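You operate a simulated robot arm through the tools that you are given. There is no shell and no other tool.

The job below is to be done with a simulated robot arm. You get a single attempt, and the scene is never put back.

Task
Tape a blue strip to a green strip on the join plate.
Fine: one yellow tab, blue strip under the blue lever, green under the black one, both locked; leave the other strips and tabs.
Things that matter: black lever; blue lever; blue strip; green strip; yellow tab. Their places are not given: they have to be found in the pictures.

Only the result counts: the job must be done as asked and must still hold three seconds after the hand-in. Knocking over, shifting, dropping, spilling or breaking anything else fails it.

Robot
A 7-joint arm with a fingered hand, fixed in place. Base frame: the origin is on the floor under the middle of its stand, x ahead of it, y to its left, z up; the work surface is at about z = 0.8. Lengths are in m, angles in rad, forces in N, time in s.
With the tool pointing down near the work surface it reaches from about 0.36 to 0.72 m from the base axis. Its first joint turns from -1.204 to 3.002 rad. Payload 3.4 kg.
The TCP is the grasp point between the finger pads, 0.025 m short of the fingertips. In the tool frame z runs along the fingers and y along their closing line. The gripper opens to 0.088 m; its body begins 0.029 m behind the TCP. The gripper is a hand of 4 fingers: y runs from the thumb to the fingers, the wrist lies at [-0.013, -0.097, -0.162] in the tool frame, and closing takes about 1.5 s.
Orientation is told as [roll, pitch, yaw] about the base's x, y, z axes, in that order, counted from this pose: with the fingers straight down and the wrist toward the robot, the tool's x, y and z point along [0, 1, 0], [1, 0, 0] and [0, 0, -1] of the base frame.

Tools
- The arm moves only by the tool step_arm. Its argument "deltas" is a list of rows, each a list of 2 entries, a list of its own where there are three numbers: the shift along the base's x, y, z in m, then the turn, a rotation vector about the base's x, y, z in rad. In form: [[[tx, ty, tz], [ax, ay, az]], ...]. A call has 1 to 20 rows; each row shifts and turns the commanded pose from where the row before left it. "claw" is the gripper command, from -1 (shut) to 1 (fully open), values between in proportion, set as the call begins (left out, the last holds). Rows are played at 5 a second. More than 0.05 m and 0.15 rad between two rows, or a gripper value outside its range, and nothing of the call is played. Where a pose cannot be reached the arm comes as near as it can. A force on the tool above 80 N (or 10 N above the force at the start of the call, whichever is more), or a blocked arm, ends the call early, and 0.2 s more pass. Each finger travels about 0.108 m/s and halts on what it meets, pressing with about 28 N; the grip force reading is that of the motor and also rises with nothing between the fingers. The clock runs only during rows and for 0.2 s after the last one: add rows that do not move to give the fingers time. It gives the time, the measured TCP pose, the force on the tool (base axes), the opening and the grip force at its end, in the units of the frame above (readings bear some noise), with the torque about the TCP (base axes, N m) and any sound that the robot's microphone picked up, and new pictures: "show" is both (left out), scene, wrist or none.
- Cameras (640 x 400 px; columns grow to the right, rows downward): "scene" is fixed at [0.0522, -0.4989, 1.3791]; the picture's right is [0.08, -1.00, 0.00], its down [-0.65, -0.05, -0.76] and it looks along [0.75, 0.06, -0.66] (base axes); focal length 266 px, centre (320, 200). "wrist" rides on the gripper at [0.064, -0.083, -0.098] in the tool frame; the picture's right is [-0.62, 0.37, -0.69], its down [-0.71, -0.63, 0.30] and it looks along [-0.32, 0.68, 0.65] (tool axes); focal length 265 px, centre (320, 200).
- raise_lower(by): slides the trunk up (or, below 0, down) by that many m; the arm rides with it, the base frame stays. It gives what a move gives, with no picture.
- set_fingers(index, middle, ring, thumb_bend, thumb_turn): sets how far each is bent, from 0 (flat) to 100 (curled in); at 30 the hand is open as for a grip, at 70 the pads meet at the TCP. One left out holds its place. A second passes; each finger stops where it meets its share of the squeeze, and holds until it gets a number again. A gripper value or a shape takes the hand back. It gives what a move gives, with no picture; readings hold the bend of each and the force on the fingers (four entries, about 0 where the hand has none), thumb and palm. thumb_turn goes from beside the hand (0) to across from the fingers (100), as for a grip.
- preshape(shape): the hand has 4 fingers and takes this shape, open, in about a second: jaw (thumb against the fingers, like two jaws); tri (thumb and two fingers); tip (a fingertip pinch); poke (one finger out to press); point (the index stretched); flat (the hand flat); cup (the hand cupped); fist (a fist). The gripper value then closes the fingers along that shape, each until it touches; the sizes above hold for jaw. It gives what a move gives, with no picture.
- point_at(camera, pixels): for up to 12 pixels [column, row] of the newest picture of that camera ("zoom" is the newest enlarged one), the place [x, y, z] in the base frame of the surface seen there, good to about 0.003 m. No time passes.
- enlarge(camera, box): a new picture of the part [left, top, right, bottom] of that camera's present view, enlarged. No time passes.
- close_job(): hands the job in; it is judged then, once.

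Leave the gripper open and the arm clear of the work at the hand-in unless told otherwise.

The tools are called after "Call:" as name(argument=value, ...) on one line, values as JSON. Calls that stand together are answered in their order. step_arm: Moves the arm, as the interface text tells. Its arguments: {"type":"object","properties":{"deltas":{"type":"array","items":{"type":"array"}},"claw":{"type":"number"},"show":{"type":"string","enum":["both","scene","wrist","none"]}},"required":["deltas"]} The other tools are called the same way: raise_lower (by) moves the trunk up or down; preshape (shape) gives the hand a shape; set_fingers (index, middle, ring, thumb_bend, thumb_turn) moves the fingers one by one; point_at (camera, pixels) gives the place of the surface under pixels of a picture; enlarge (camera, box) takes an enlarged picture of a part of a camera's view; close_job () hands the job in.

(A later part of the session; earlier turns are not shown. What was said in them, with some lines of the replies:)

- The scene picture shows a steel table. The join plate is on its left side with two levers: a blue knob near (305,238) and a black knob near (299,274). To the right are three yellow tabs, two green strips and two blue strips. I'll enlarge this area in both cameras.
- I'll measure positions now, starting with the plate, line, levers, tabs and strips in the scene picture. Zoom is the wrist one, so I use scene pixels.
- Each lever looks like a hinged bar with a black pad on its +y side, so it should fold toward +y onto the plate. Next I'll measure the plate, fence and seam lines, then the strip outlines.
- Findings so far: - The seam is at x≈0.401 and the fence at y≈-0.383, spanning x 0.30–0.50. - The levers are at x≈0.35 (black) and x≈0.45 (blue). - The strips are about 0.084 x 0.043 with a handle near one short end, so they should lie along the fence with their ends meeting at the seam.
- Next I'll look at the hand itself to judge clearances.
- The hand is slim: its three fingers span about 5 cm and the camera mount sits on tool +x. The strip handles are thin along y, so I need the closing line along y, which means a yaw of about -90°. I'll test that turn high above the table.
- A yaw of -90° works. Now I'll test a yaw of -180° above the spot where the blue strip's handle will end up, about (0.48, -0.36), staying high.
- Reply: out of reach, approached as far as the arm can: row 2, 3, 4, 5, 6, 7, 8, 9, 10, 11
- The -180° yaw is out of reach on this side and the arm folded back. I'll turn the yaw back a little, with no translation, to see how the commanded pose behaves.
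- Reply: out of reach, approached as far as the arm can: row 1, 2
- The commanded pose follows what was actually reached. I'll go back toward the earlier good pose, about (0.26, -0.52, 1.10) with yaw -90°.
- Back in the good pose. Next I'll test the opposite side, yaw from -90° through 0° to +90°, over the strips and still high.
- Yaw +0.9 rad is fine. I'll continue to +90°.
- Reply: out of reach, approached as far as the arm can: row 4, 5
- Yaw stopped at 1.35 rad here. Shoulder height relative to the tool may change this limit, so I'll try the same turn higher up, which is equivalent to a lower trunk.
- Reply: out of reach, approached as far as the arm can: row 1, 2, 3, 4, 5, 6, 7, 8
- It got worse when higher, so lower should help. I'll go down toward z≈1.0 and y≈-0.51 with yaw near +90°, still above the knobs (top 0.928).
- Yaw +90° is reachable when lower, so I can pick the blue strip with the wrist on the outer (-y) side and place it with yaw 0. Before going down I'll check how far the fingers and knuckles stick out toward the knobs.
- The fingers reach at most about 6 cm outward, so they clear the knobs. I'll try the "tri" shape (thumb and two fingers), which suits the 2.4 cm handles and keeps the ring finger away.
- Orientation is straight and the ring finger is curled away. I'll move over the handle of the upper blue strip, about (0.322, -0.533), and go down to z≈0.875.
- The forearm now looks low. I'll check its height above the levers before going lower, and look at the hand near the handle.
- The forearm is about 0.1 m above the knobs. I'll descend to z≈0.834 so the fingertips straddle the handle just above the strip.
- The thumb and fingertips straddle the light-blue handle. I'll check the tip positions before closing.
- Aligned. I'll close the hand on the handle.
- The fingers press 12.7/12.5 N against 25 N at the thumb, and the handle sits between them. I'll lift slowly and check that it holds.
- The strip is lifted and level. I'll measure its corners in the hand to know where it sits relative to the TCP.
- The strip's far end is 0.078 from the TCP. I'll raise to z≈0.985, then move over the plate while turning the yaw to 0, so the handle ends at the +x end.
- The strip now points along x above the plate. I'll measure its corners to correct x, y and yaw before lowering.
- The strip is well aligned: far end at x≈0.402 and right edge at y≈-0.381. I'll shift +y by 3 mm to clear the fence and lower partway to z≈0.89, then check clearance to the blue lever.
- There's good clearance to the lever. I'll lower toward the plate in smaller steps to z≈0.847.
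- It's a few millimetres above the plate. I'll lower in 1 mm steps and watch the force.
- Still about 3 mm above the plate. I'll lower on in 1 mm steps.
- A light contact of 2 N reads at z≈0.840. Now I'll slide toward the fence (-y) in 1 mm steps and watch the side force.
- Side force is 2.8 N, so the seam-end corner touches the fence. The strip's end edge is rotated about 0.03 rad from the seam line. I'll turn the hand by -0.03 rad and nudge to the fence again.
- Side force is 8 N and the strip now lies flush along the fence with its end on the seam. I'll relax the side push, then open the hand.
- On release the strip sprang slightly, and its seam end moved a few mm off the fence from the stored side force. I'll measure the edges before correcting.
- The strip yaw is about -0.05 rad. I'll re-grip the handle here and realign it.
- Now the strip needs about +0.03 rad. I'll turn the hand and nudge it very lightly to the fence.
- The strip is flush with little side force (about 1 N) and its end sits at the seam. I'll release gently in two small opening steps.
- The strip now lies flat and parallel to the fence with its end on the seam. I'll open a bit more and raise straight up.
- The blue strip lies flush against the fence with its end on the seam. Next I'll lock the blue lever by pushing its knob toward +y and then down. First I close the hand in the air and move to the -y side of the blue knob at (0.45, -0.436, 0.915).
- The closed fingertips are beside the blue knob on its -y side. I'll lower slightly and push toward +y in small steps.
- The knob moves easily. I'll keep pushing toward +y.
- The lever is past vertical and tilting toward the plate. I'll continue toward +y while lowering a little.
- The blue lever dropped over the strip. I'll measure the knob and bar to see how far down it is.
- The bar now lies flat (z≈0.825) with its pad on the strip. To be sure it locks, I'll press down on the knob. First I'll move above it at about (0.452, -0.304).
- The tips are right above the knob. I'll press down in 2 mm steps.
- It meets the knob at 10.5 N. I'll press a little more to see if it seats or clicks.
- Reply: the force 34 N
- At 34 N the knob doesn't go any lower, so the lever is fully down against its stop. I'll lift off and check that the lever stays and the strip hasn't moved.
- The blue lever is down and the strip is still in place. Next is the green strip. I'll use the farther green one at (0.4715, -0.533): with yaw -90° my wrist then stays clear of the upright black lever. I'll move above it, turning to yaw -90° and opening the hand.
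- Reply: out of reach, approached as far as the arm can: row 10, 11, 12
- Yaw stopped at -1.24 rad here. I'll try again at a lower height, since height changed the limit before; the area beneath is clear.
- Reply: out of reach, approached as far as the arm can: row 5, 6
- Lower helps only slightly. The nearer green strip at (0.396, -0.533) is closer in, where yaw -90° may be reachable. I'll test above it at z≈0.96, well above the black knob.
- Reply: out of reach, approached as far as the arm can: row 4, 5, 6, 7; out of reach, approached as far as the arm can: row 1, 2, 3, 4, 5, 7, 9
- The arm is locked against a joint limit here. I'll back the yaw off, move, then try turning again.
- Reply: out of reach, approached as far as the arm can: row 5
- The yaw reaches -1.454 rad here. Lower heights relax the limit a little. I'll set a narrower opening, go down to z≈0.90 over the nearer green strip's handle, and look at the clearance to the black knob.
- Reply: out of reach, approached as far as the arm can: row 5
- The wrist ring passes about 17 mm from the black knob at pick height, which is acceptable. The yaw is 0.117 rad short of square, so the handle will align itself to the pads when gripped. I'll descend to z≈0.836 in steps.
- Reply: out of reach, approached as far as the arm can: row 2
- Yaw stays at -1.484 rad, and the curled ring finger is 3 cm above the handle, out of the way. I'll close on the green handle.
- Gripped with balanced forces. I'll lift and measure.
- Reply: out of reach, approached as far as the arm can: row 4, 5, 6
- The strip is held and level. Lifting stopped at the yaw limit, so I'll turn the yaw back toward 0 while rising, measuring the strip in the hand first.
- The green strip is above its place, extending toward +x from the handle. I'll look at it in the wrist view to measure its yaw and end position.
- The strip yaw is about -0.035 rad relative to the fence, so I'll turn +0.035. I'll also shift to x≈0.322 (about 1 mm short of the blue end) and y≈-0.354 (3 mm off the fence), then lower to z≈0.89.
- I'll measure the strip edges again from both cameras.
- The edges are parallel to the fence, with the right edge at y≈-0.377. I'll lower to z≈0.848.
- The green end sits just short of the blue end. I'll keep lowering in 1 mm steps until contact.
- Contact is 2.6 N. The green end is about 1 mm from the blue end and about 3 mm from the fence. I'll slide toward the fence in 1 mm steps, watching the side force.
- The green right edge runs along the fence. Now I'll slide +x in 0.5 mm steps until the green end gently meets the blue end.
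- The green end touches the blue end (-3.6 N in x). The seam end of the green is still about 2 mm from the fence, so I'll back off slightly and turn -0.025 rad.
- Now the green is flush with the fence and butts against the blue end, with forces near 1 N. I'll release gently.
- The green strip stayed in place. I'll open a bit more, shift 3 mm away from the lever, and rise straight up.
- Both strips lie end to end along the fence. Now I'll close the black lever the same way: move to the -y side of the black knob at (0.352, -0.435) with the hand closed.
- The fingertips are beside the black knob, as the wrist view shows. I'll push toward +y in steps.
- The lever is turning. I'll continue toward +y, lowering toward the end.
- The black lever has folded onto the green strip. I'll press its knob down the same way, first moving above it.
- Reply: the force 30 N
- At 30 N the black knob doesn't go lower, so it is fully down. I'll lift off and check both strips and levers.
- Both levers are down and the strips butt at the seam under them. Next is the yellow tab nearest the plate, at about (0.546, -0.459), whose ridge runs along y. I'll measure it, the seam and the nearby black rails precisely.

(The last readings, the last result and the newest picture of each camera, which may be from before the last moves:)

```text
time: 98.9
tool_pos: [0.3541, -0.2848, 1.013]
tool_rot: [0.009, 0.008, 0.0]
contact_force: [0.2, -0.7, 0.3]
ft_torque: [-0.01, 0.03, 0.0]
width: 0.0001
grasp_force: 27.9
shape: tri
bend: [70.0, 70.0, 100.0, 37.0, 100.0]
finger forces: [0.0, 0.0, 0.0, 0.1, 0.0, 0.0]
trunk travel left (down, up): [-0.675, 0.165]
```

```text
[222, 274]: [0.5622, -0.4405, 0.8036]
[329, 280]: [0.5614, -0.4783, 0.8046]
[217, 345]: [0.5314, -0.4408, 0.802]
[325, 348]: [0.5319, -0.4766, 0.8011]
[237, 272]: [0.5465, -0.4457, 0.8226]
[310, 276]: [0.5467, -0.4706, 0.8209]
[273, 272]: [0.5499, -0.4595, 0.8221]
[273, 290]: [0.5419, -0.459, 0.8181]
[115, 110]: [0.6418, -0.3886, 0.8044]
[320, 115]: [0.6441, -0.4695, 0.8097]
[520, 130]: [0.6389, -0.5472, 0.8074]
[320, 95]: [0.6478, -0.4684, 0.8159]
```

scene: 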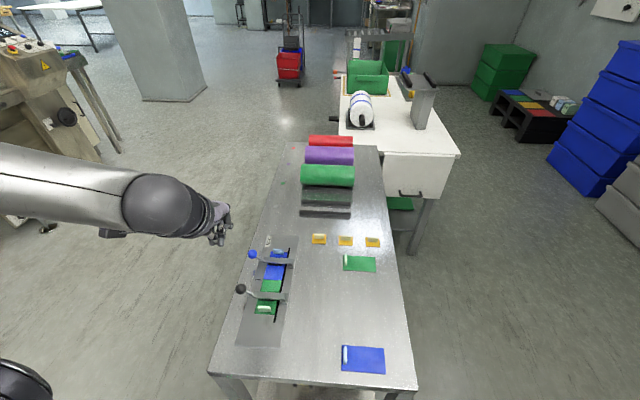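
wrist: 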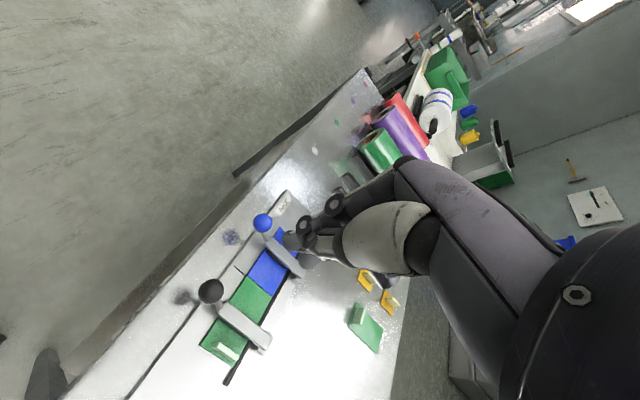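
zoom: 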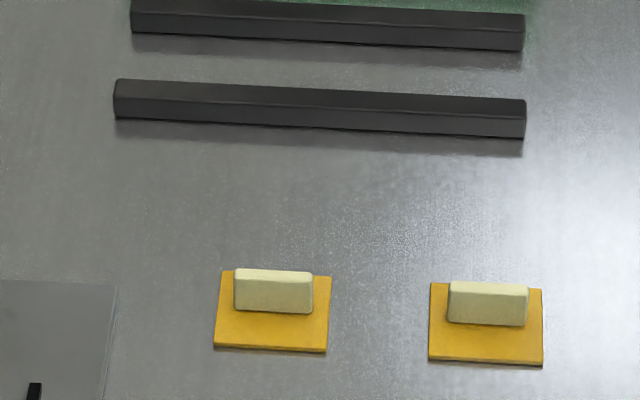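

The tab centre is (0.547, -0.459) with the ridge top at z≈0.822. I'll move above it at yaw 0 with the hand half open.

Call:
step_arm(deltas=[[[0.03, -0.027, 0], [-0.009, -0.008, 0]], [[0.033, -0.03, 0], [0, 0, 0]], [[0.033, -0.03, 0], [0, 0, 0]], [[0.033, -0.03, 0], [0, 0, 0]], [[0.033, -0.03, 0], [0, 0, 0]], [[0.031, -0.0272, 0], [0, 0, 0]], [[0, 0, -0.04], [0, 0, 0]], [[0, 0, -0.04], [0, 0, 0]], [[0, 0, -0.04], [0, 0, 0]], [[0, 0, 0], [0, 0, 0]]], claw=0.3)

Call:
enlarge(camera="wrist", box=[160, 150, 400, 350])

Call:
enlarge(camera="scene", box=[280, 180, 380, 260])

```text
time: 101.1
tool_pos: [0.5473, -0.4594, 0.8932]
tool_rot: [-0.005, 0.0, -0.003]
contact_force: [0.3, 0.3, 0.4]
ft_torque: [-0.01, 0.04, 0.0]
width: 0.0571
grasp_force: 0.1
shape: tri
bend: [73.0, 39.0, 99.0, 62.0, 100.0]
finger forces: [0.0, 0.1, 0.1, 0.0, 0.1, 0.1]
trunk travel left (down, up): [-0.675, 0.165]
```

scene: 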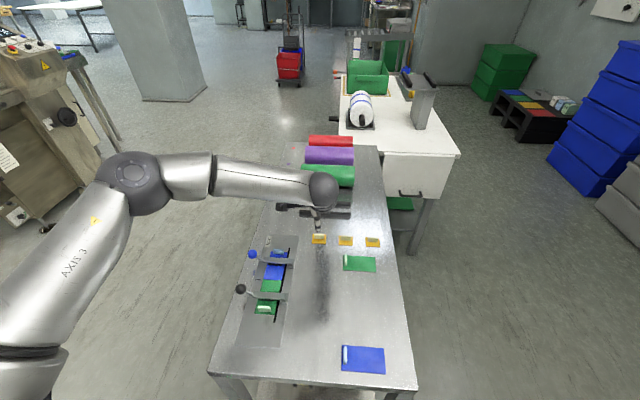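
wrist: 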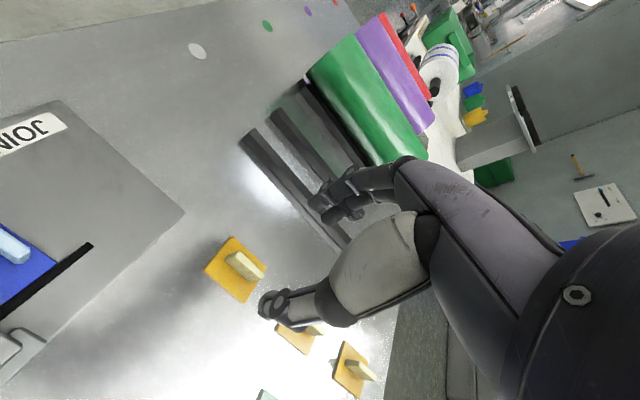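

```text
2.00 times, centred on (280, 250) of wrist
```

zoom: 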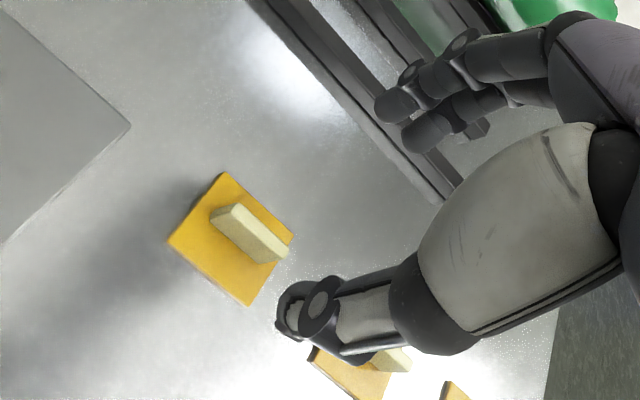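

```text
5.00 times, centred on (330, 220) of scene
```

zoom: 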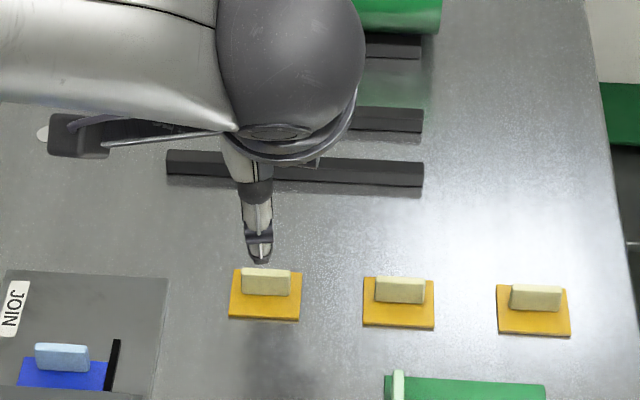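

Reach is fine. I'll descend to z≈0.834 around the yellow tab's ridge.

Call:
step_arm(deltas=[[[0, 0, -0.02], [0.005, 0, 0.003]], [[0, 0, -0.02], [0, 0, 0]], [[0, 0, -0.012], [0, 0, 0]], [[0, 0, -0.007], [0, 0, 0]], [[0, 0, 0], [0, 0, 0]]])

Call:
enlarge(camera="wrist", box=[200, 150, 400, 350])

Call:
enlarge(camera="scene", box=[290, 200, 360, 260])

```text
time: 102.3
tool_pos: [0.5466, -0.4599, 0.8372]
tool_rot: [-0.001, -0.003, 0.002]
contact_force: [0.6, -0.4, 0.4]
ft_torque: [0.01, 0.0, 0.0]
width: 0.0569
grasp_force: 0.1
shape: tri
bend: [73.0, 39.0, 99.0, 62.0, 100.0]
finger forces: [0.0, 0.0, 0.0, 0.0, 0.1, 0.1]
trunk travel left (down, up): [-0.675, 0.165]
```

scene: 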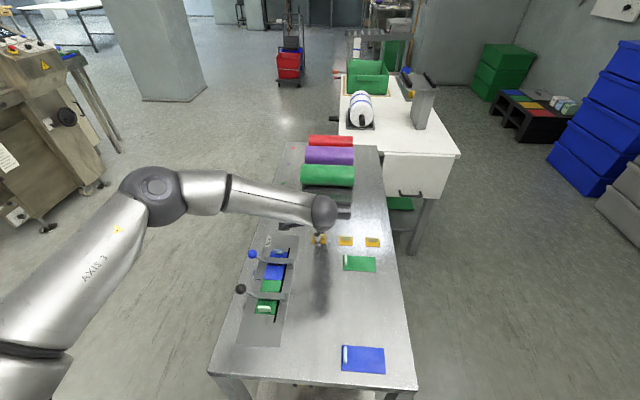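
wrist: 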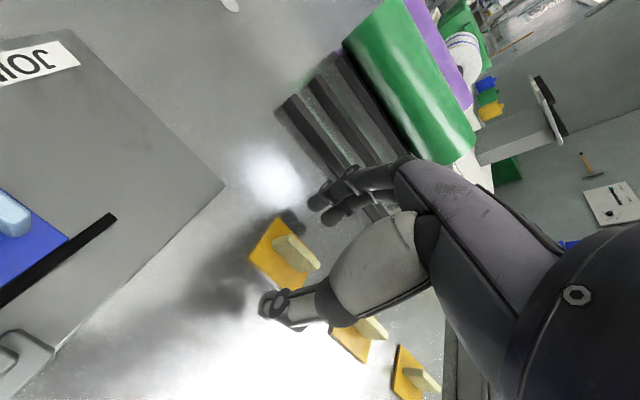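

```text
2.00 times, centred on (300, 250) of wrist
```

zoom: 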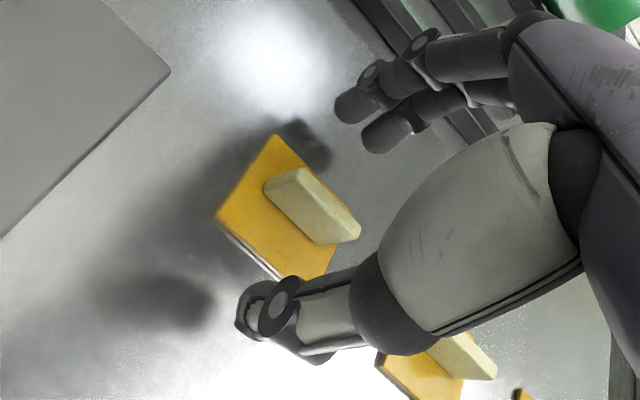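

```text
6.67 times, centred on (325, 230) of scene
```

zoom: 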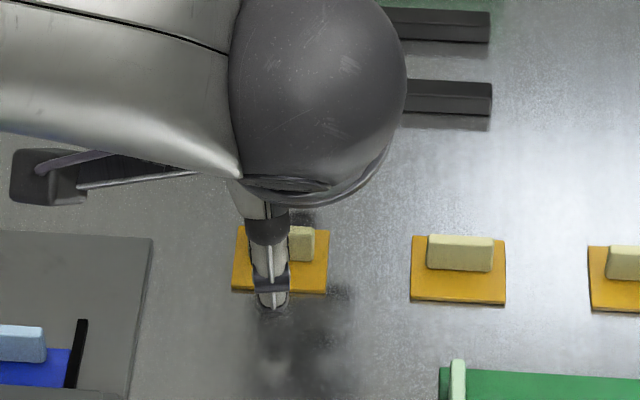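

Lower 3 mm more and close on the ridge.

Call:
step_arm(deltas=[[[0, 0, -0.003], [0, 0, 0]], [[0, 0, 0], [0, 0, 0]]], show="none")

Call:
step_arm(deltas=[[[0, 0, 0], [0, 0, 0]], [[0, 0, 0], [0, 0, 0]], [[0, 0, 0], [0, 0, 0]], [[0, 0, 0], [0, 0, 0]], [[0, 0, 0], [0, 0, 0]], [[0, 0, 0], [0, 0, 0]], [[0, 0, 0], [0, 0, 0]]], claw=-1)

Call:
enlarge(camera="wrist", box=[200, 150, 400, 350])

```text
time: 102.9
tool_pos: [0.5468, -0.4585, 0.833]
tool_rot: [-0.001, -0.001, 0.0]
contact_force: [0.2, -0.1, 0.3]
ft_torque: [-0.01, -0.02, 0.01]
width: 0.0569
grasp_force: 0.1
shape: tri
bend: [73.0, 39.0, 99.0, 62.0, 100.0]
finger forces: [0.1, 0.0, 0.0, 0.0, 0.1, 0.1]
trunk travel left (down, up): [-0.675, 0.165]
```

```text
time: 104.5
tool_pos: [0.5466, -0.4587, 0.8328]
tool_rot: [0.001, 0.001, 0.002]
contact_force: [0.1, -0.8, 0.3]
ft_torque: [0.02, 0.02, 0.02]
width: 0.001
grasp_force: 28.2
shape: tri
bend: [71.0, 69.0, 100.0, 71.0, 100.0]
finger forces: [12.6, 12.3, 0.1, 0.1, 25.1, 0.0]
trunk travel left (down, up): [-0.675, 0.165]
```

scene: 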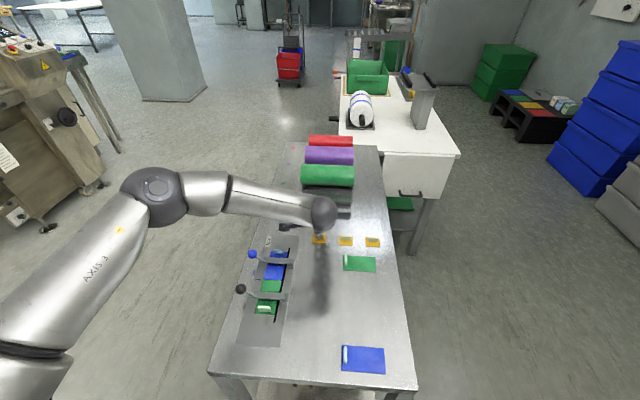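
wrist: 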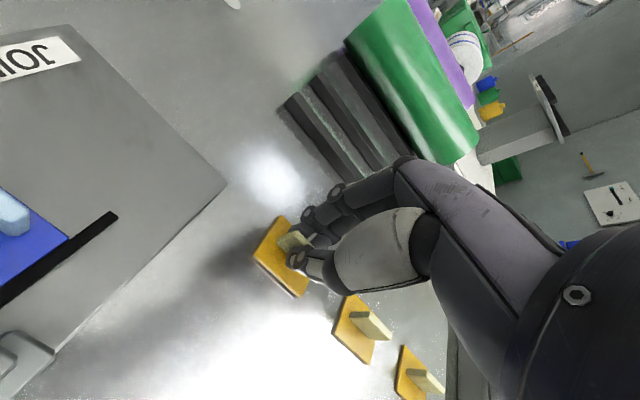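

```text
2.00 times, centred on (300, 250) of wrist
```

zoom: 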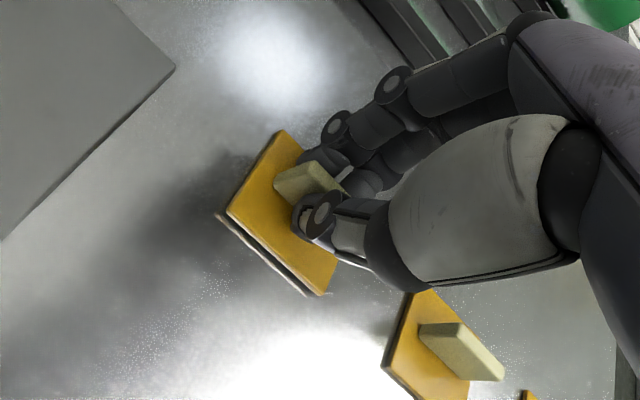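

Gripped. I'll lift it straight up and check how it sits in the hand.

Call:
step_arm(deltas=[[[0, 0, 0.005], [0, 0, 0]], [[0, 0, 0.015], [0, 0, 0]], [[0, 0, 0.03], [0, 0, 0]], [[0, 0, 0.04], [0, 0, 0]], [[0, 0, 0], [0, 0, 0]]])

Call:
enlarge(camera="wrist", box=[200, 150, 400, 350])

Call:
enlarge(camera="scene", box=[290, 190, 360, 250])

```text
time: 105.7
tool_pos: [0.5467, -0.4608, 0.9222]
tool_rot: [0.002, 0.001, 0.002]
contact_force: [-0.3, -0.4, -0.1]
ft_torque: [-0.02, 0.01, -0.01]
width: 0.0009
grasp_force: 27.8
shape: tri
bend: [68.0, 69.0, 100.0, 71.0, 100.0]
finger forces: [12.6, 12.5, 0.0, 0.0, 25.1, 0.1]
trunk travel left (down, up): [-0.675, 0.165]
```

scene: 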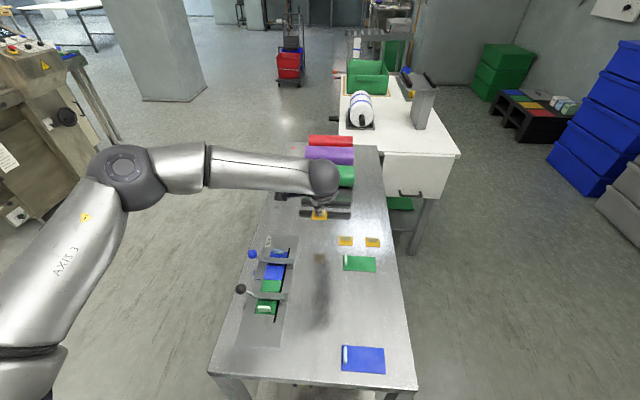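
wrist: 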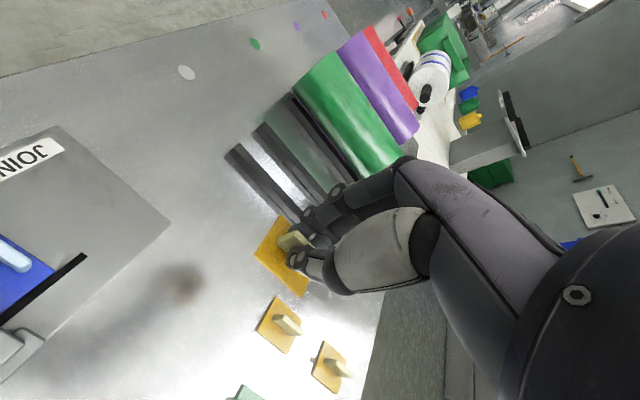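

```text
2.00 times, centred on (300, 250) of wrist
```

zoom: 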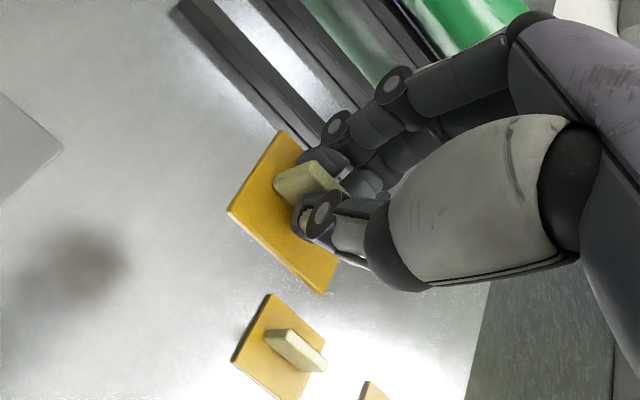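

```text
6.67 times, centred on (325, 220) of scene
```

zoom: 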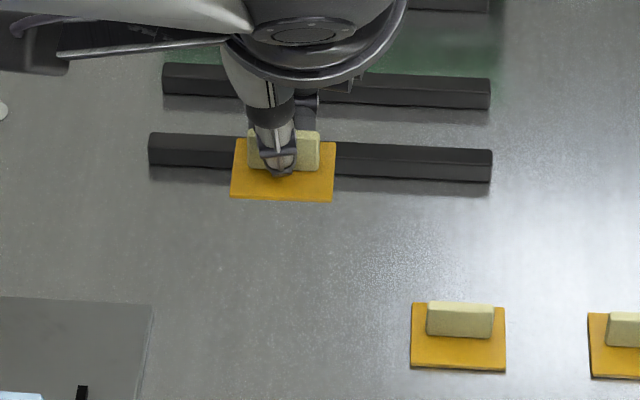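

Call:
point_at(camera="zoom", pixels=[[233, 196], [331, 199], [334, 146], [238, 143], [282, 197], [325, 175], [245, 175]])

Call:
point_at(camera="wrist", pixels=[[256, 254], [280, 277], [303, 294], [279, 219], [267, 237], [293, 240], [263, 250]])

```text
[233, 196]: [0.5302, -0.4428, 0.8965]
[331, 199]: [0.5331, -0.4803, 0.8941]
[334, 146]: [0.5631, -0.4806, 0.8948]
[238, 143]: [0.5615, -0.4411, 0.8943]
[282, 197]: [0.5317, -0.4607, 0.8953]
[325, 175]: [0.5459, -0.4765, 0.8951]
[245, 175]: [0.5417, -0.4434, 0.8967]
```

```text
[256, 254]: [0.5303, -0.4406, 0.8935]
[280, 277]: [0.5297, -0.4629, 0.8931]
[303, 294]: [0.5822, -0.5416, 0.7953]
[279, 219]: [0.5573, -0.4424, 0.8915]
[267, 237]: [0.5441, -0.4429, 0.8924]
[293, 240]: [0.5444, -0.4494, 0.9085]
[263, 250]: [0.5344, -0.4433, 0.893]
```

The tab sits level and centred in the hand, with its bottom about 0.033 below the TCP. I'll carry it above the seam at (0.4015, -0.3585).

Call:
step_arm(deltas=[[[0, 0, 0.02], [0, 0, 0]], [[-0.025, 0.018, 0.005], [0, 0, 0]], [[-0.03, 0.021, 0], [0, 0, 0]], [[-0.03, 0.021, 0], [0, 0, 0]], [[-0.03, 0.021, 0], [0, 0, 0]], [[-0.03, 0.0205, 0], [0, 0, 0]], [[0, 0, -0.03], [0, 0, 0]], [[0, 0, -0.025], [0, 0, 0]], [[0, 0, 0], [0, 0, 0]]])

Call:
enlarge(camera="wrist", box=[180, 150, 400, 350])

Call:
enlarge(camera="scene", box=[235, 220, 315, 310])

```text
time: 107.7
tool_pos: [0.4016, -0.3568, 0.892]
tool_rot: [0.0, 0.0, 0.003]
contact_force: [0.6, -0.2, 0.1]
ft_torque: [0.04, 0.03, -0.01]
width: 0.0009
grasp_force: 28.1
shape: tri
bend: [68.0, 69.0, 100.0, 71.0, 100.0]
finger forces: [12.6, 12.4, 0.0, 0.1, 25.1, 0.0]
trunk travel left (down, up): [-0.675, 0.165]
```

scene: 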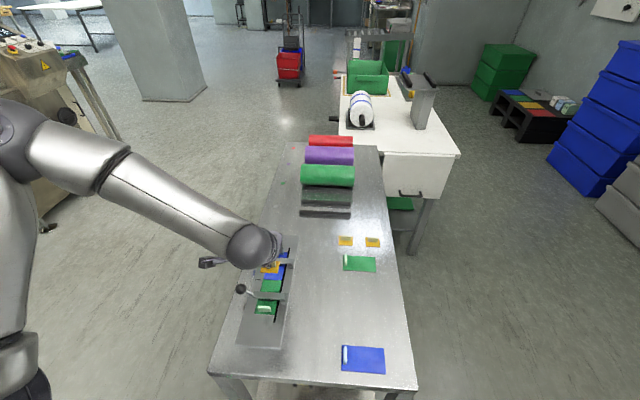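
wrist: 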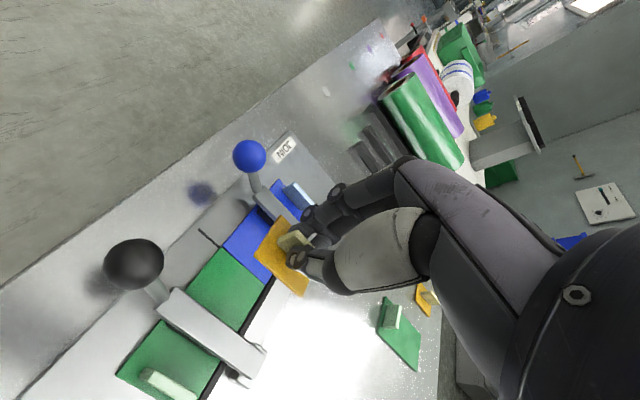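

```text
2.00 times, centred on (290, 250) of wrist
```

zoom: 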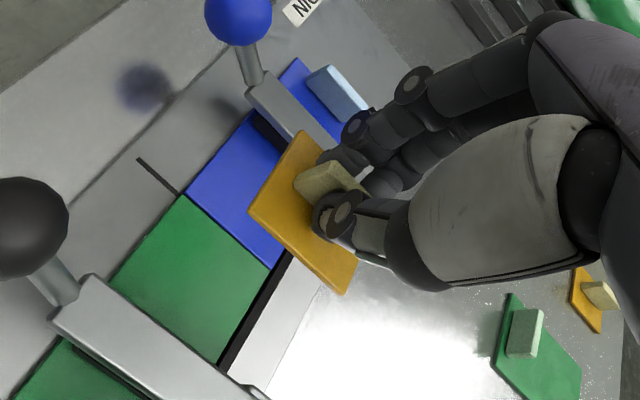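

```text
4.44 times, centred on (275, 265) of scene
```

zoom: 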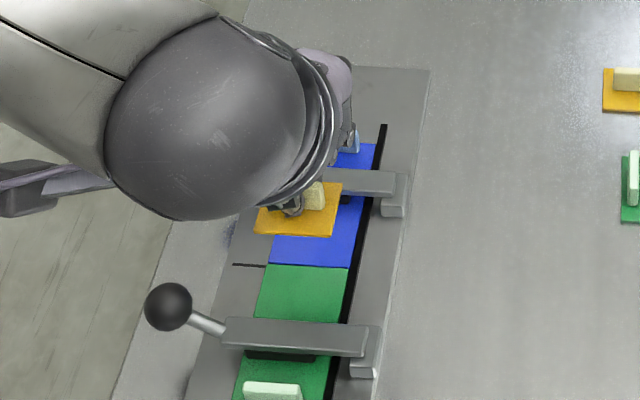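

I'll check the tab and seam positions once more before lowering.

Call:
point_at(camera="zoom", pixels=[[258, 229], [331, 233], [338, 188], [300, 232], [272, 265], [347, 269], [310, 266], [335, 210]])

Call:
point_at(camera="wrist", pixels=[[256, 254], [279, 219], [303, 293], [224, 248], [262, 283], [245, 267], [268, 237]])

```text
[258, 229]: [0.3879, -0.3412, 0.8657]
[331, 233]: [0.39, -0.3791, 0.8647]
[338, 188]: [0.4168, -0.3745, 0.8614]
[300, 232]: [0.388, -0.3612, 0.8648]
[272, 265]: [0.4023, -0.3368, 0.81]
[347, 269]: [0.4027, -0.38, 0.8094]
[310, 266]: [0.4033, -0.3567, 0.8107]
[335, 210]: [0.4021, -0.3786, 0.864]
```

```text
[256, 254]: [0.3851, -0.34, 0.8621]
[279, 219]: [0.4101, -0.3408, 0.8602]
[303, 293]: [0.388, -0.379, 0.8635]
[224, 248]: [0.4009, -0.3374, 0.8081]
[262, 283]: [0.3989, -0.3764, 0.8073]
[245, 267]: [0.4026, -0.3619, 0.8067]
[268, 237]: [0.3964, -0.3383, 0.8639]
```

The tab centre is (0.401, -0.3595), the seam is x≈0.402 and the strip centre is y≈-0.3585, so it's well aligned. I'll lower between the two lever bars to z≈0.848.

Call:
step_arm(deltas=[[[0.0005, 0.0007, -0.015], [0, 0, 0]], [[0, 0, -0.015], [0, 0, 0]], [[0, 0, -0.01], [0, 0, 0]], [[0, 0, -0.003], [0, 0, 0]], [[0, 0, 0], [0, 0, 0]]])

Call:
enlarge(camera="wrist", box=[180, 150, 400, 350])

Call:
enlarge(camera="scene", box=[245, 245, 305, 300])

```text
time: 108.9
tool_pos: [0.4028, -0.3567, 0.8503]
tool_rot: [0.001, -0.001, 0.002]
contact_force: [0.4, 0.0, 0.5]
ft_torque: [0.02, 0.01, 0.01]
width: 0.0011
grasp_force: 28.0
shape: tri
bend: [68.0, 69.0, 100.0, 71.0, 100.0]
finger forces: [12.6, 12.6, 0.1, 0.0, 25.1, 0.0]
trunk travel left (down, up): [-0.675, 0.165]
```

scene: 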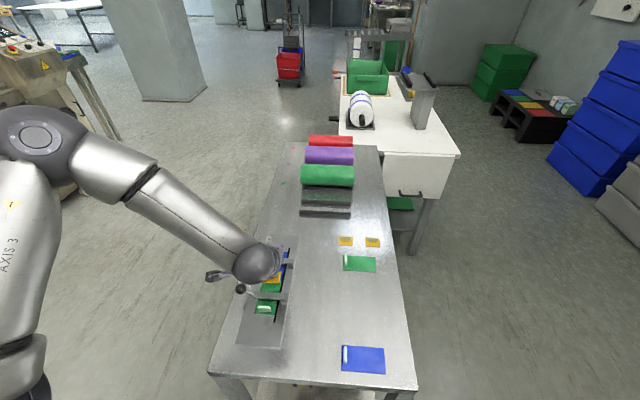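
wrist: 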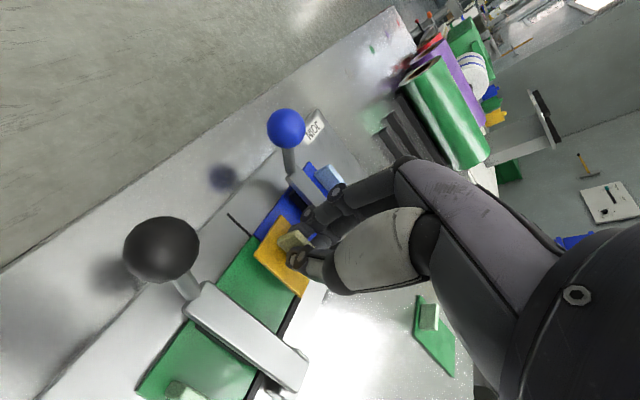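

```text
2.00 times, centred on (290, 250) of wrist
```

zoom: 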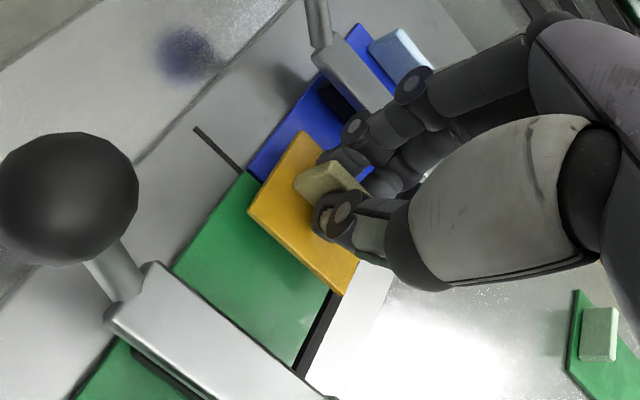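

```text
7.27 times, centred on (275, 272) of scene
```

zoom: 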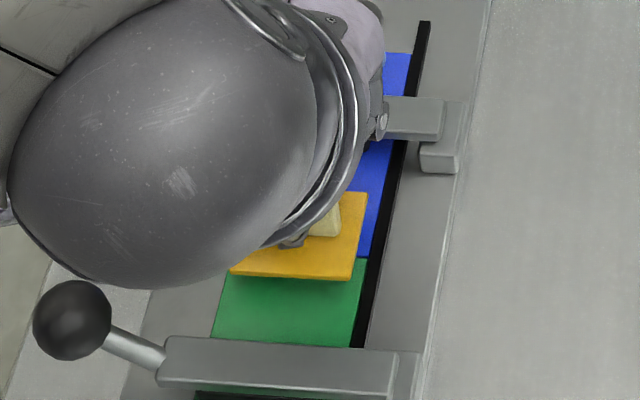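

Aligned above the seam. I'll lower in 1 mm steps until it touches the strips.

Call:
step_arm(deltas=[[[-0.0005, 0, -0.001], [0, 0, 0]], [[0, 0, -0.001], [0, 0, 0]], [[0, 0, -0.001], [0, 0, 0]], [[0, 0, -0.001], [0, 0, 0]], [[0, 0, 0], [0, 0, 0]]], show="none")

Call:
step_arm(deltas=[[[0, 0, -0.001], [0, 0, 0]], [[0, 0, -0.001], [0, 0, 0]], [[0, 0, 0], [0, 0, 0]]], show="none")

Call:
enlarge(camera="wrist", box=[220, 170, 380, 320])

Call:
enlarge(camera="scene", box=[260, 255, 305, 295])

```text
time: 110.1
tool_pos: [0.4019, -0.357, 0.8463]
tool_rot: [-0.001, 0.0, 0.0]
contact_force: [0.3, 0.4, 0.5]
ft_torque: [-0.04, 0.03, 0.0]
width: 0.001
grasp_force: 27.5
shape: tri
bend: [68.0, 69.0, 100.0, 71.0, 100.0]
finger forces: [12.5, 12.4, 0.1, 0.1, 25.1, 0.0]
trunk travel left (down, up): [-0.675, 0.165]
```

```text
time: 110.9
tool_pos: [0.4017, -0.3576, 0.8439]
tool_rot: [0.001, 0.001, 0.001]
contact_force: [0.6, 0.1, -0.2]
ft_torque: [0.02, -0.01, 0.0]
width: 0.0011
grasp_force: 28.5
shape: tri
bend: [68.0, 69.0, 100.0, 71.0, 100.0]
finger forces: [12.6, 12.5, 0.1, 0.0, 25.1, 0.1]
trunk travel left (down, up): [-0.675, 0.165]
```

```text
2.67 times, centred on (300, 245) of wrist
```

zoom: 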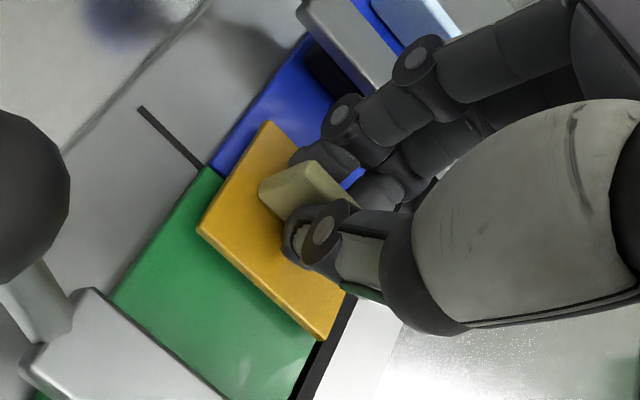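

```text
10.00 times, centred on (282, 275) of scene
```

zoom: 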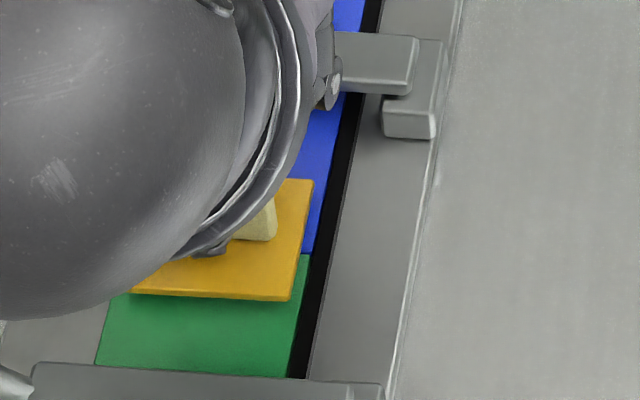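

Call:
step_arm(deltas=[[[0, 0, -0.001], [0, 0, 0]], [[0, 0, 0], [0, 0, 0]]], show="none")

Call:
step_arm(deltas=[[[0, 0, -0.001], [0, 0, 0]], [[0, 0, 0], [0, 0, 0]]], show="none")

```text
time: 111.5
tool_pos: [0.4015, -0.3569, 0.8431]
tool_rot: [0.001, 0.0, 0.001]
contact_force: [-0.8, -0.2, 0.1]
ft_torque: [0.01, 0.02, 0.04]
width: 0.0008
grasp_force: 27.5
shape: tri
bend: [68.0, 69.0, 100.0, 71.0, 100.0]
finger forces: [12.7, 12.5, 0.1, 0.0, 25.2, 0.0]
trunk travel left (down, up): [-0.675, 0.165]
```

```text
time: 112.1
tool_pos: [0.4011, -0.3578, 0.8429]
tool_rot: [0.001, 0.002, 0.003]
contact_force: [-0.3, -0.3, 0.9]
ft_torque: [0.0, -0.02, -0.02]
width: 0.0009
grasp_force: 28.1
shape: tri
bend: [71.0, 69.0, 100.0, 71.0, 100.0]
finger forces: [12.6, 12.4, 0.0, 0.0, 25.3, 0.0]
trunk travel left (down, up): [-0.675, 0.165]
```

Contact is just starting. I'll press down gently, 1 mm at a time, so the tab sticks across both strips.

Call:
step_arm(deltas=[[[0, 0, -0.001], [0, 0, 0]], [[0, 0, 0], [0, 0, 0]]], show="none")

Call:
step_arm(deltas=[[[0, 0, -0.001], [0, 0, 0]], [[0, 0, 0], [0, 0, 0]]], show="none")

Call:
enlarge(camera="wrist", box=[220, 170, 380, 320])

```text
time: 112.7
tool_pos: [0.4002, -0.3572, 0.8408]
tool_rot: [0.002, -0.001, 0.001]
contact_force: [-0.8, -0.6, 1.2]
ft_torque: [0.0, -0.09, 0.01]
width: 0.001
grasp_force: 27.8
shape: tri
bend: [71.0, 69.0, 100.0, 71.0, 100.0]
finger forces: [12.7, 12.6, 0.1, 0.0, 26.1, 0.1]
trunk travel left (down, up): [-0.675, 0.165]
```

```text
time: 113.3
tool_pos: [0.4013, -0.3574, 0.8408]
tool_rot: [0.0, -0.001, 0.002]
contact_force: [-0.7, 0.3, 4.8]
ft_torque: [0.03, 0.0, -0.03]
width: 0.0012
grasp_force: 28.0
shape: tri
bend: [71.0, 69.0, 100.0, 71.0, 100.0]
finger forces: [13.2, 13.0, 0.0, 0.0, 27.1, 0.0]
trunk travel left (down, up): [-0.675, 0.165]
```

```text
2.67 times, centred on (300, 245) of wrist
```

zoom: 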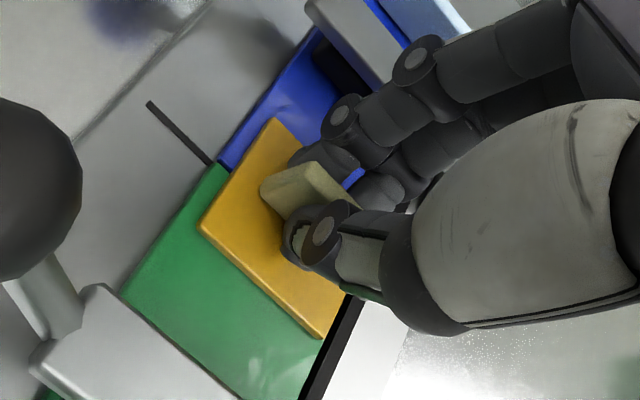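

4.8 N now. I'll press a bit more, to about 10–15 N.

Call:
step_arm(deltas=[[[0, 0, -0.001], [0, 0, 0]], [[0, 0, -0.001], [0, 0, 0]], [[0, 0, 0], [0, 0, 0]]], show="none")

Call:
enlarge(camera="wrist", box=[220, 170, 380, 320])

Call:
enlarge(camera="scene", box=[260, 255, 305, 295])

```text
time: 114.1
tool_pos: [0.4013, -0.3559, 0.8389]
tool_rot: [-0.001, -0.003, 0.003]
contact_force: [0.6, -2.5, 16.2]
ft_torque: [-0.03, -0.07, 0.01]
width: 0.0013
grasp_force: 28.1
shape: tri
bend: [71.0, 69.0, 100.0, 71.0, 100.0]
finger forces: [14.9, 15.1, 0.1, 0.1, 29.1, 0.1]
trunk travel left (down, up): [-0.675, 0.165]
```

```text
2.67 times, centred on (300, 245) of wrist
```

zoom: 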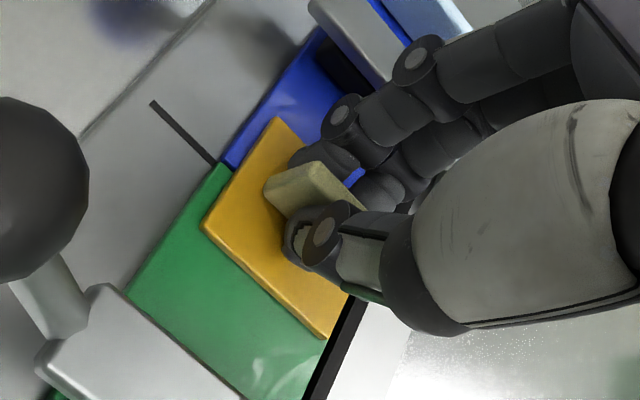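

```text
10.00 times, centred on (282, 275) of scene
```

zoom: 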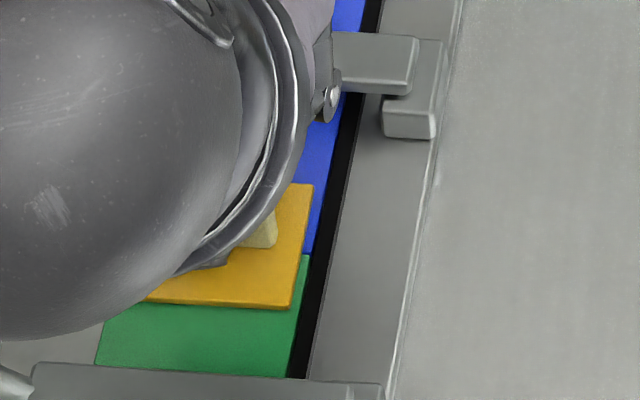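

Pressed at 16 N and the tab lies flat across the seam. I'll relax the press and release with only a small opening, since the bars are about 4 cm away on either side.

Call:
step_arm(deltas=[[[0, 0, 0.001], [0, 0, 0]], [[0, 0, 0.001], [0, 0, 0]], [[0, 0, 0], [0, 0, 0]]], show="none")

Call:
step_arm(deltas=[[[0, 0, 0], [0, 0, 0]], [[0, 0, 0], [0, 0, 0]], [[0, 0, 0], [0, 0, 0]], [[0, 0, 0], [0, 0, 0]]], claw=-0.65, show="none")

Call:
enlarge(camera="wrist", box=[220, 170, 380, 320])

Call:
enlarge(camera="scene", box=[260, 255, 305, 295])

```text
time: 114.9
tool_pos: [0.4009, -0.3573, 0.8405]
tool_rot: [0.0, -0.002, 0.003]
contact_force: [1.7, -2.2, 9.3]
ft_torque: [-0.04, -0.09, -0.02]
width: 0.0012
grasp_force: 28.0
shape: tri
bend: [71.0, 69.0, 100.0, 71.0, 100.0]
finger forces: [14.6, 14.8, 0.0, 0.0, 28.3, 0.1]
trunk travel left (down, up): [-0.675, 0.165]
```

```text
time: 115.9
tool_pos: [0.4016, -0.3559, 0.84]
tool_rot: [-0.001, 0.0, 0.001]
contact_force: [0.7, -0.3, -0.2]
ft_torque: [0.01, 0.0, 0.01]
width: 0.0152
grasp_force: 0.0
shape: tri
bend: [73.0, 60.0, 99.0, 74.0, 100.0]
finger forces: [0.0, 0.0, 0.0, 0.0, 0.1, 0.0]
trunk travel left (down, up): [-0.675, 0.165]
```

```text
2.67 times, centred on (300, 245) of wrist
```

zoom: 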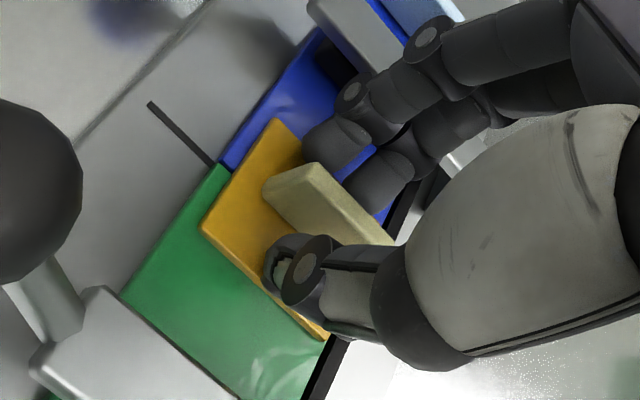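

```text
10.00 times, centred on (282, 275) of scene
```

zoom: 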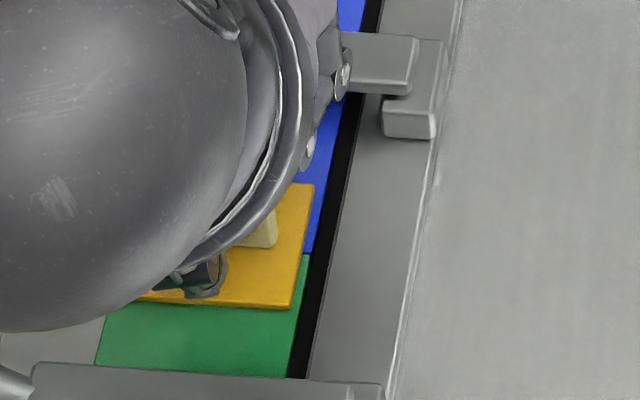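

The tab stayed and the ridge is free. I'll rise straight up, slowly at first.

Call:
step_arm(deltas=[[[0, 0, 0], [0, 0, 0]], [[0, 0, 0.003], [0, 0, 0]], [[0, 0, 0.006], [0, 0, 0]], [[0, 0, 0.01], [0, 0, 0]], [[0, 0, 0.02], [0, 0, 0]], [[0, 0, 0.03], [0, 0, 0]], [[0, 0, 0.04], [0, 0, 0]], [[0, 0, 0.04], [0, 0, 0]], [[0, 0, 0], [0, 0, 0]]], claw=-0.55)

Call:
enlarge(camera="wrist", box=[120, 150, 340, 360])

Call:
enlarge(camera="scene", box=[240, 240, 310, 320])

```text
time: 117.9
tool_pos: [0.4016, -0.3591, 0.9891]
tool_rot: [0.0, -0.001, 0.001]
contact_force: [-0.6, 0.4, 0.2]
ft_torque: [0.01, 0.0, -0.01]
width: 0.0195
grasp_force: 0.1
shape: tri
bend: [74.0, 57.0, 99.0, 74.0, 100.0]
finger forces: [0.0, 0.1, 0.0, 0.0, 0.0, 0.1]
trunk travel left (down, up): [-0.675, 0.165]
```

scene: 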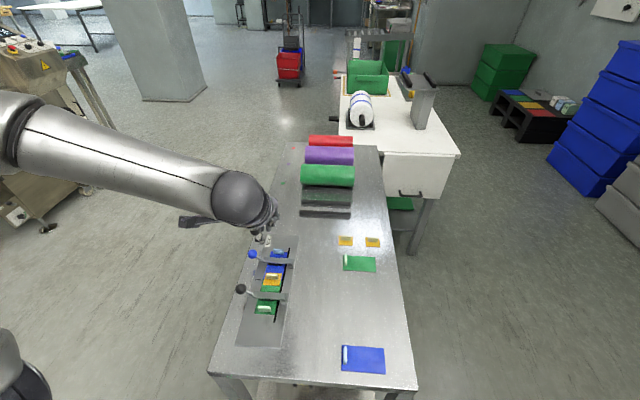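
wrist: 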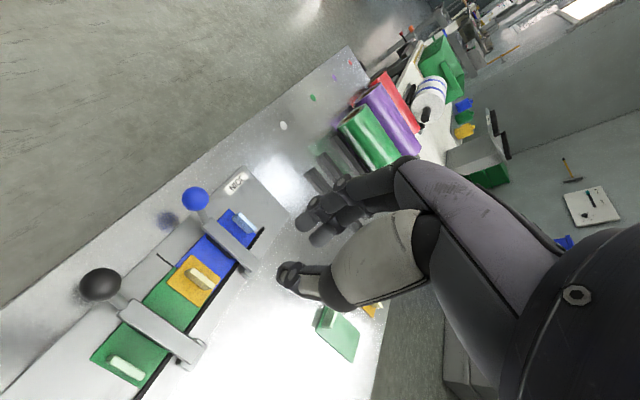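

```text
1.90 times, centred on (230, 255) of wrist
```

zoom: 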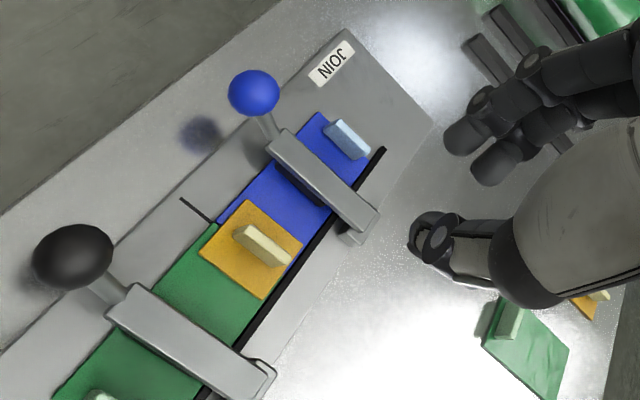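

```text
5.00 times, centred on (275, 280) of scene
```

zoom: 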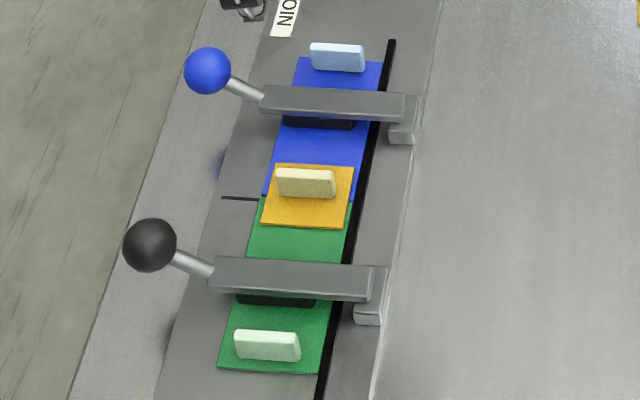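

The tab bridges the seam. I'll verify its centring numerically.

Call:
point_at(camera="zoom", pixels=[[277, 165], [352, 168], [264, 224], [342, 227], [265, 196], [352, 200], [305, 170], [235, 198], [305, 115], [290, 300], [330, 105], [290, 280]])

Call:
enlarge(camera="scene", box=[258, 262, 298, 292])

```text
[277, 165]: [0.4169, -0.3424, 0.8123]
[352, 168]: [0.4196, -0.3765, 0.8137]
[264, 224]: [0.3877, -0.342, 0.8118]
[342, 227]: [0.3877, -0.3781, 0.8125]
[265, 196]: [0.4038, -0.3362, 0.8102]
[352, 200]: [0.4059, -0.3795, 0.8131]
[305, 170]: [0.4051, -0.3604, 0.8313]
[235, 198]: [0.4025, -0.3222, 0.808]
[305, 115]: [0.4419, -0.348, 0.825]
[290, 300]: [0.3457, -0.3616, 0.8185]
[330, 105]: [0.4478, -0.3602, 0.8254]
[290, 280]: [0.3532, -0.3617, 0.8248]
```

```text
13.33 times, centred on (278, 277) of scene
```

zoom: 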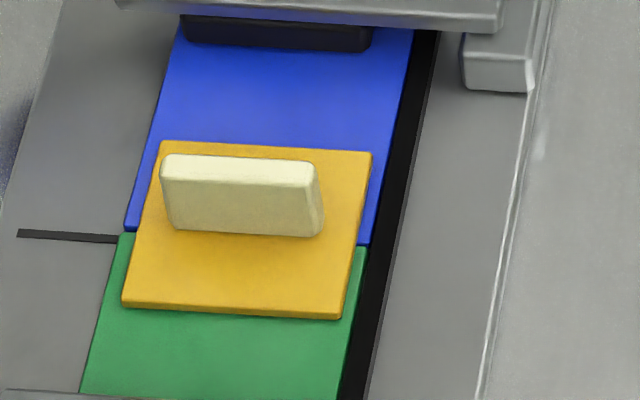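

The tab spans x 0.388–0.418, centred on the seam (≈0.402), and both lever bars lie at the same level (z≈0.825). Now I'll raise the arm clear and open the hand fully.

Call:
step_arm(deltas=[[[0, 0, 0.04], [0, 0, 0]], [[0, 0, 0.04], [0, 0, 0]], [[-0.015, 0, 0.035], [0, 0, 0]], [[-0.02, -0.01, 0.035], [0, 0, 0]], [[-0.02, -0.02, 0.03], [0, 0, 0]], [[-0.01, -0.02, 0.01], [0, 0, 0]], [[0, 0, 0], [0, 0, 0]], [[0, 0, 0], [0, 0, 0]]], claw=1)

Call:
enlarge(camera="scene", box=[220, 215, 420, 390])

```text
time: 119.7
tool_pos: [0.337, -0.407, 1.1793]
tool_rot: [0.0, -0.001, 0.002]
contact_force: [-0.6, -0.7, -0.4]
ft_torque: [0.02, -0.01, -0.01]
width: 0.0876
grasp_force: 0.0
shape: tri
bend: [30.0, 30.0, 99.0, 30.0, 98.0]
finger forces: [0.1, 0.1, 0.0, 0.0, 0.0, 0.1]
trunk travel left (down, up): [-0.675, 0.165]
```

scene: 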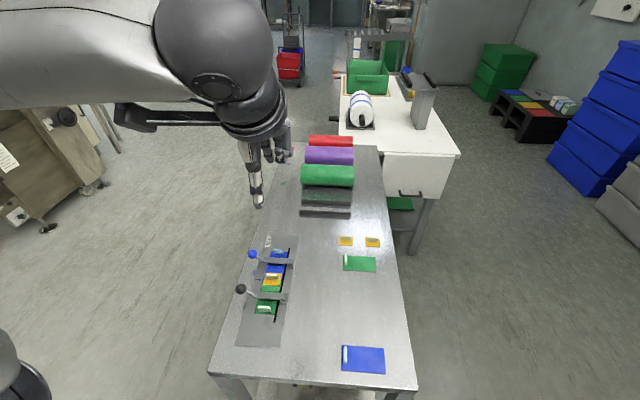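
wrist: 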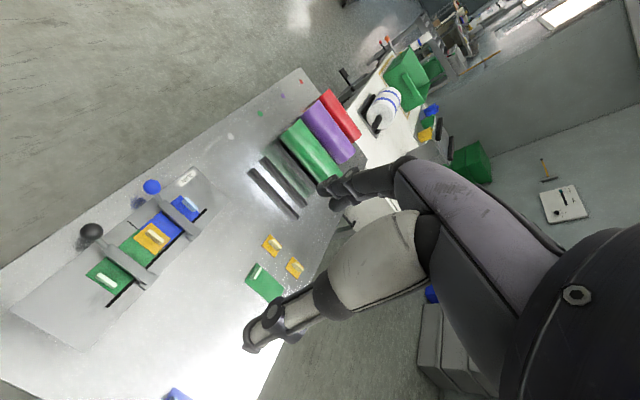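

```text
2.29 times, centred on (320, 302) of scene
```

zoom: 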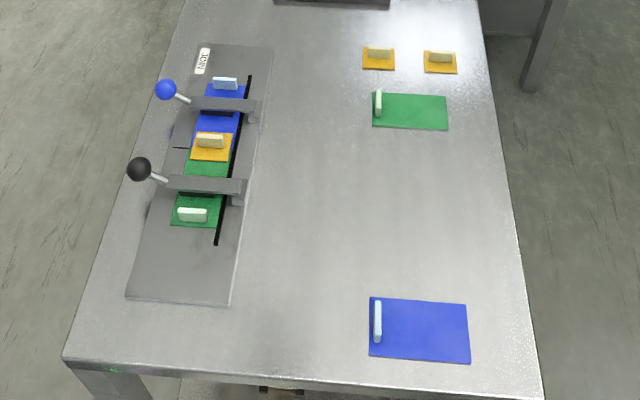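

Everything is in place. A final check that the untouched strips and tabs haven't moved.

Call:
point_at(camera="zoom", pixels=[[374, 95], [447, 128], [372, 298], [468, 360], [365, 51], [394, 68], [427, 54], [456, 72]])

Call:
preshape(shape="jaw")

```text
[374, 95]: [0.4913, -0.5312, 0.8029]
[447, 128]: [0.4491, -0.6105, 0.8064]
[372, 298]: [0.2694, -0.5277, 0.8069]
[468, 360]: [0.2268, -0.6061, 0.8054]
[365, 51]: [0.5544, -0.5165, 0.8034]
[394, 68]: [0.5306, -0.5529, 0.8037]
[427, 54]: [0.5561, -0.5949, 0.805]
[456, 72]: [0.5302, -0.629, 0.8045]
```

```text
time: 120.6
tool_pos: [0.3377, -0.4067, 1.1793]
tool_rot: [0.001, -0.001, 0.001]
contact_force: [-0.5, 0.1, -0.3]
ft_torque: [0.0, -0.02, -0.01]
width: 0.0877
grasp_force: 0.1
shape: jaw
bend: [30.0, 30.0, 30.0, 30.0, 98.0]
finger forces: [0.0, 0.1, 0.0, 0.1, 0.1, 0.1]
trunk travel left (down, up): [-0.675, 0.165]
```

The remaining strips and tabs are where they started. The two strips are joined by one yellow tab, both levers are down, the hand is open and the arm is clear. I'm handing in the job.

Call:
close_job()

```text
The job is handed in.
```

I handed the job in with the blue and green strips taped together on the join plate by one yellow tab. I have no verdict on it yet.

- **Strips:** The blue strip is under the blue lever and the green strip is under the black lever. Both lie against the fence, with their ends meeting at the seam.
- **Tab:** It spans x 0.388 to 0.418, centred on the seam at about x = 0.402. I pressed it down with about 16 N.
- **Levers:** Both lie flat at the same height. Neither knob went lower under about 30 N, so I take them as locked. The microphone picked up no click from either one.
- **Everything else:** The other green strip, the other blue strip and the two spare tabs measured where they started, within measuring error.

The hand is open and the arm is raised clear of the table.
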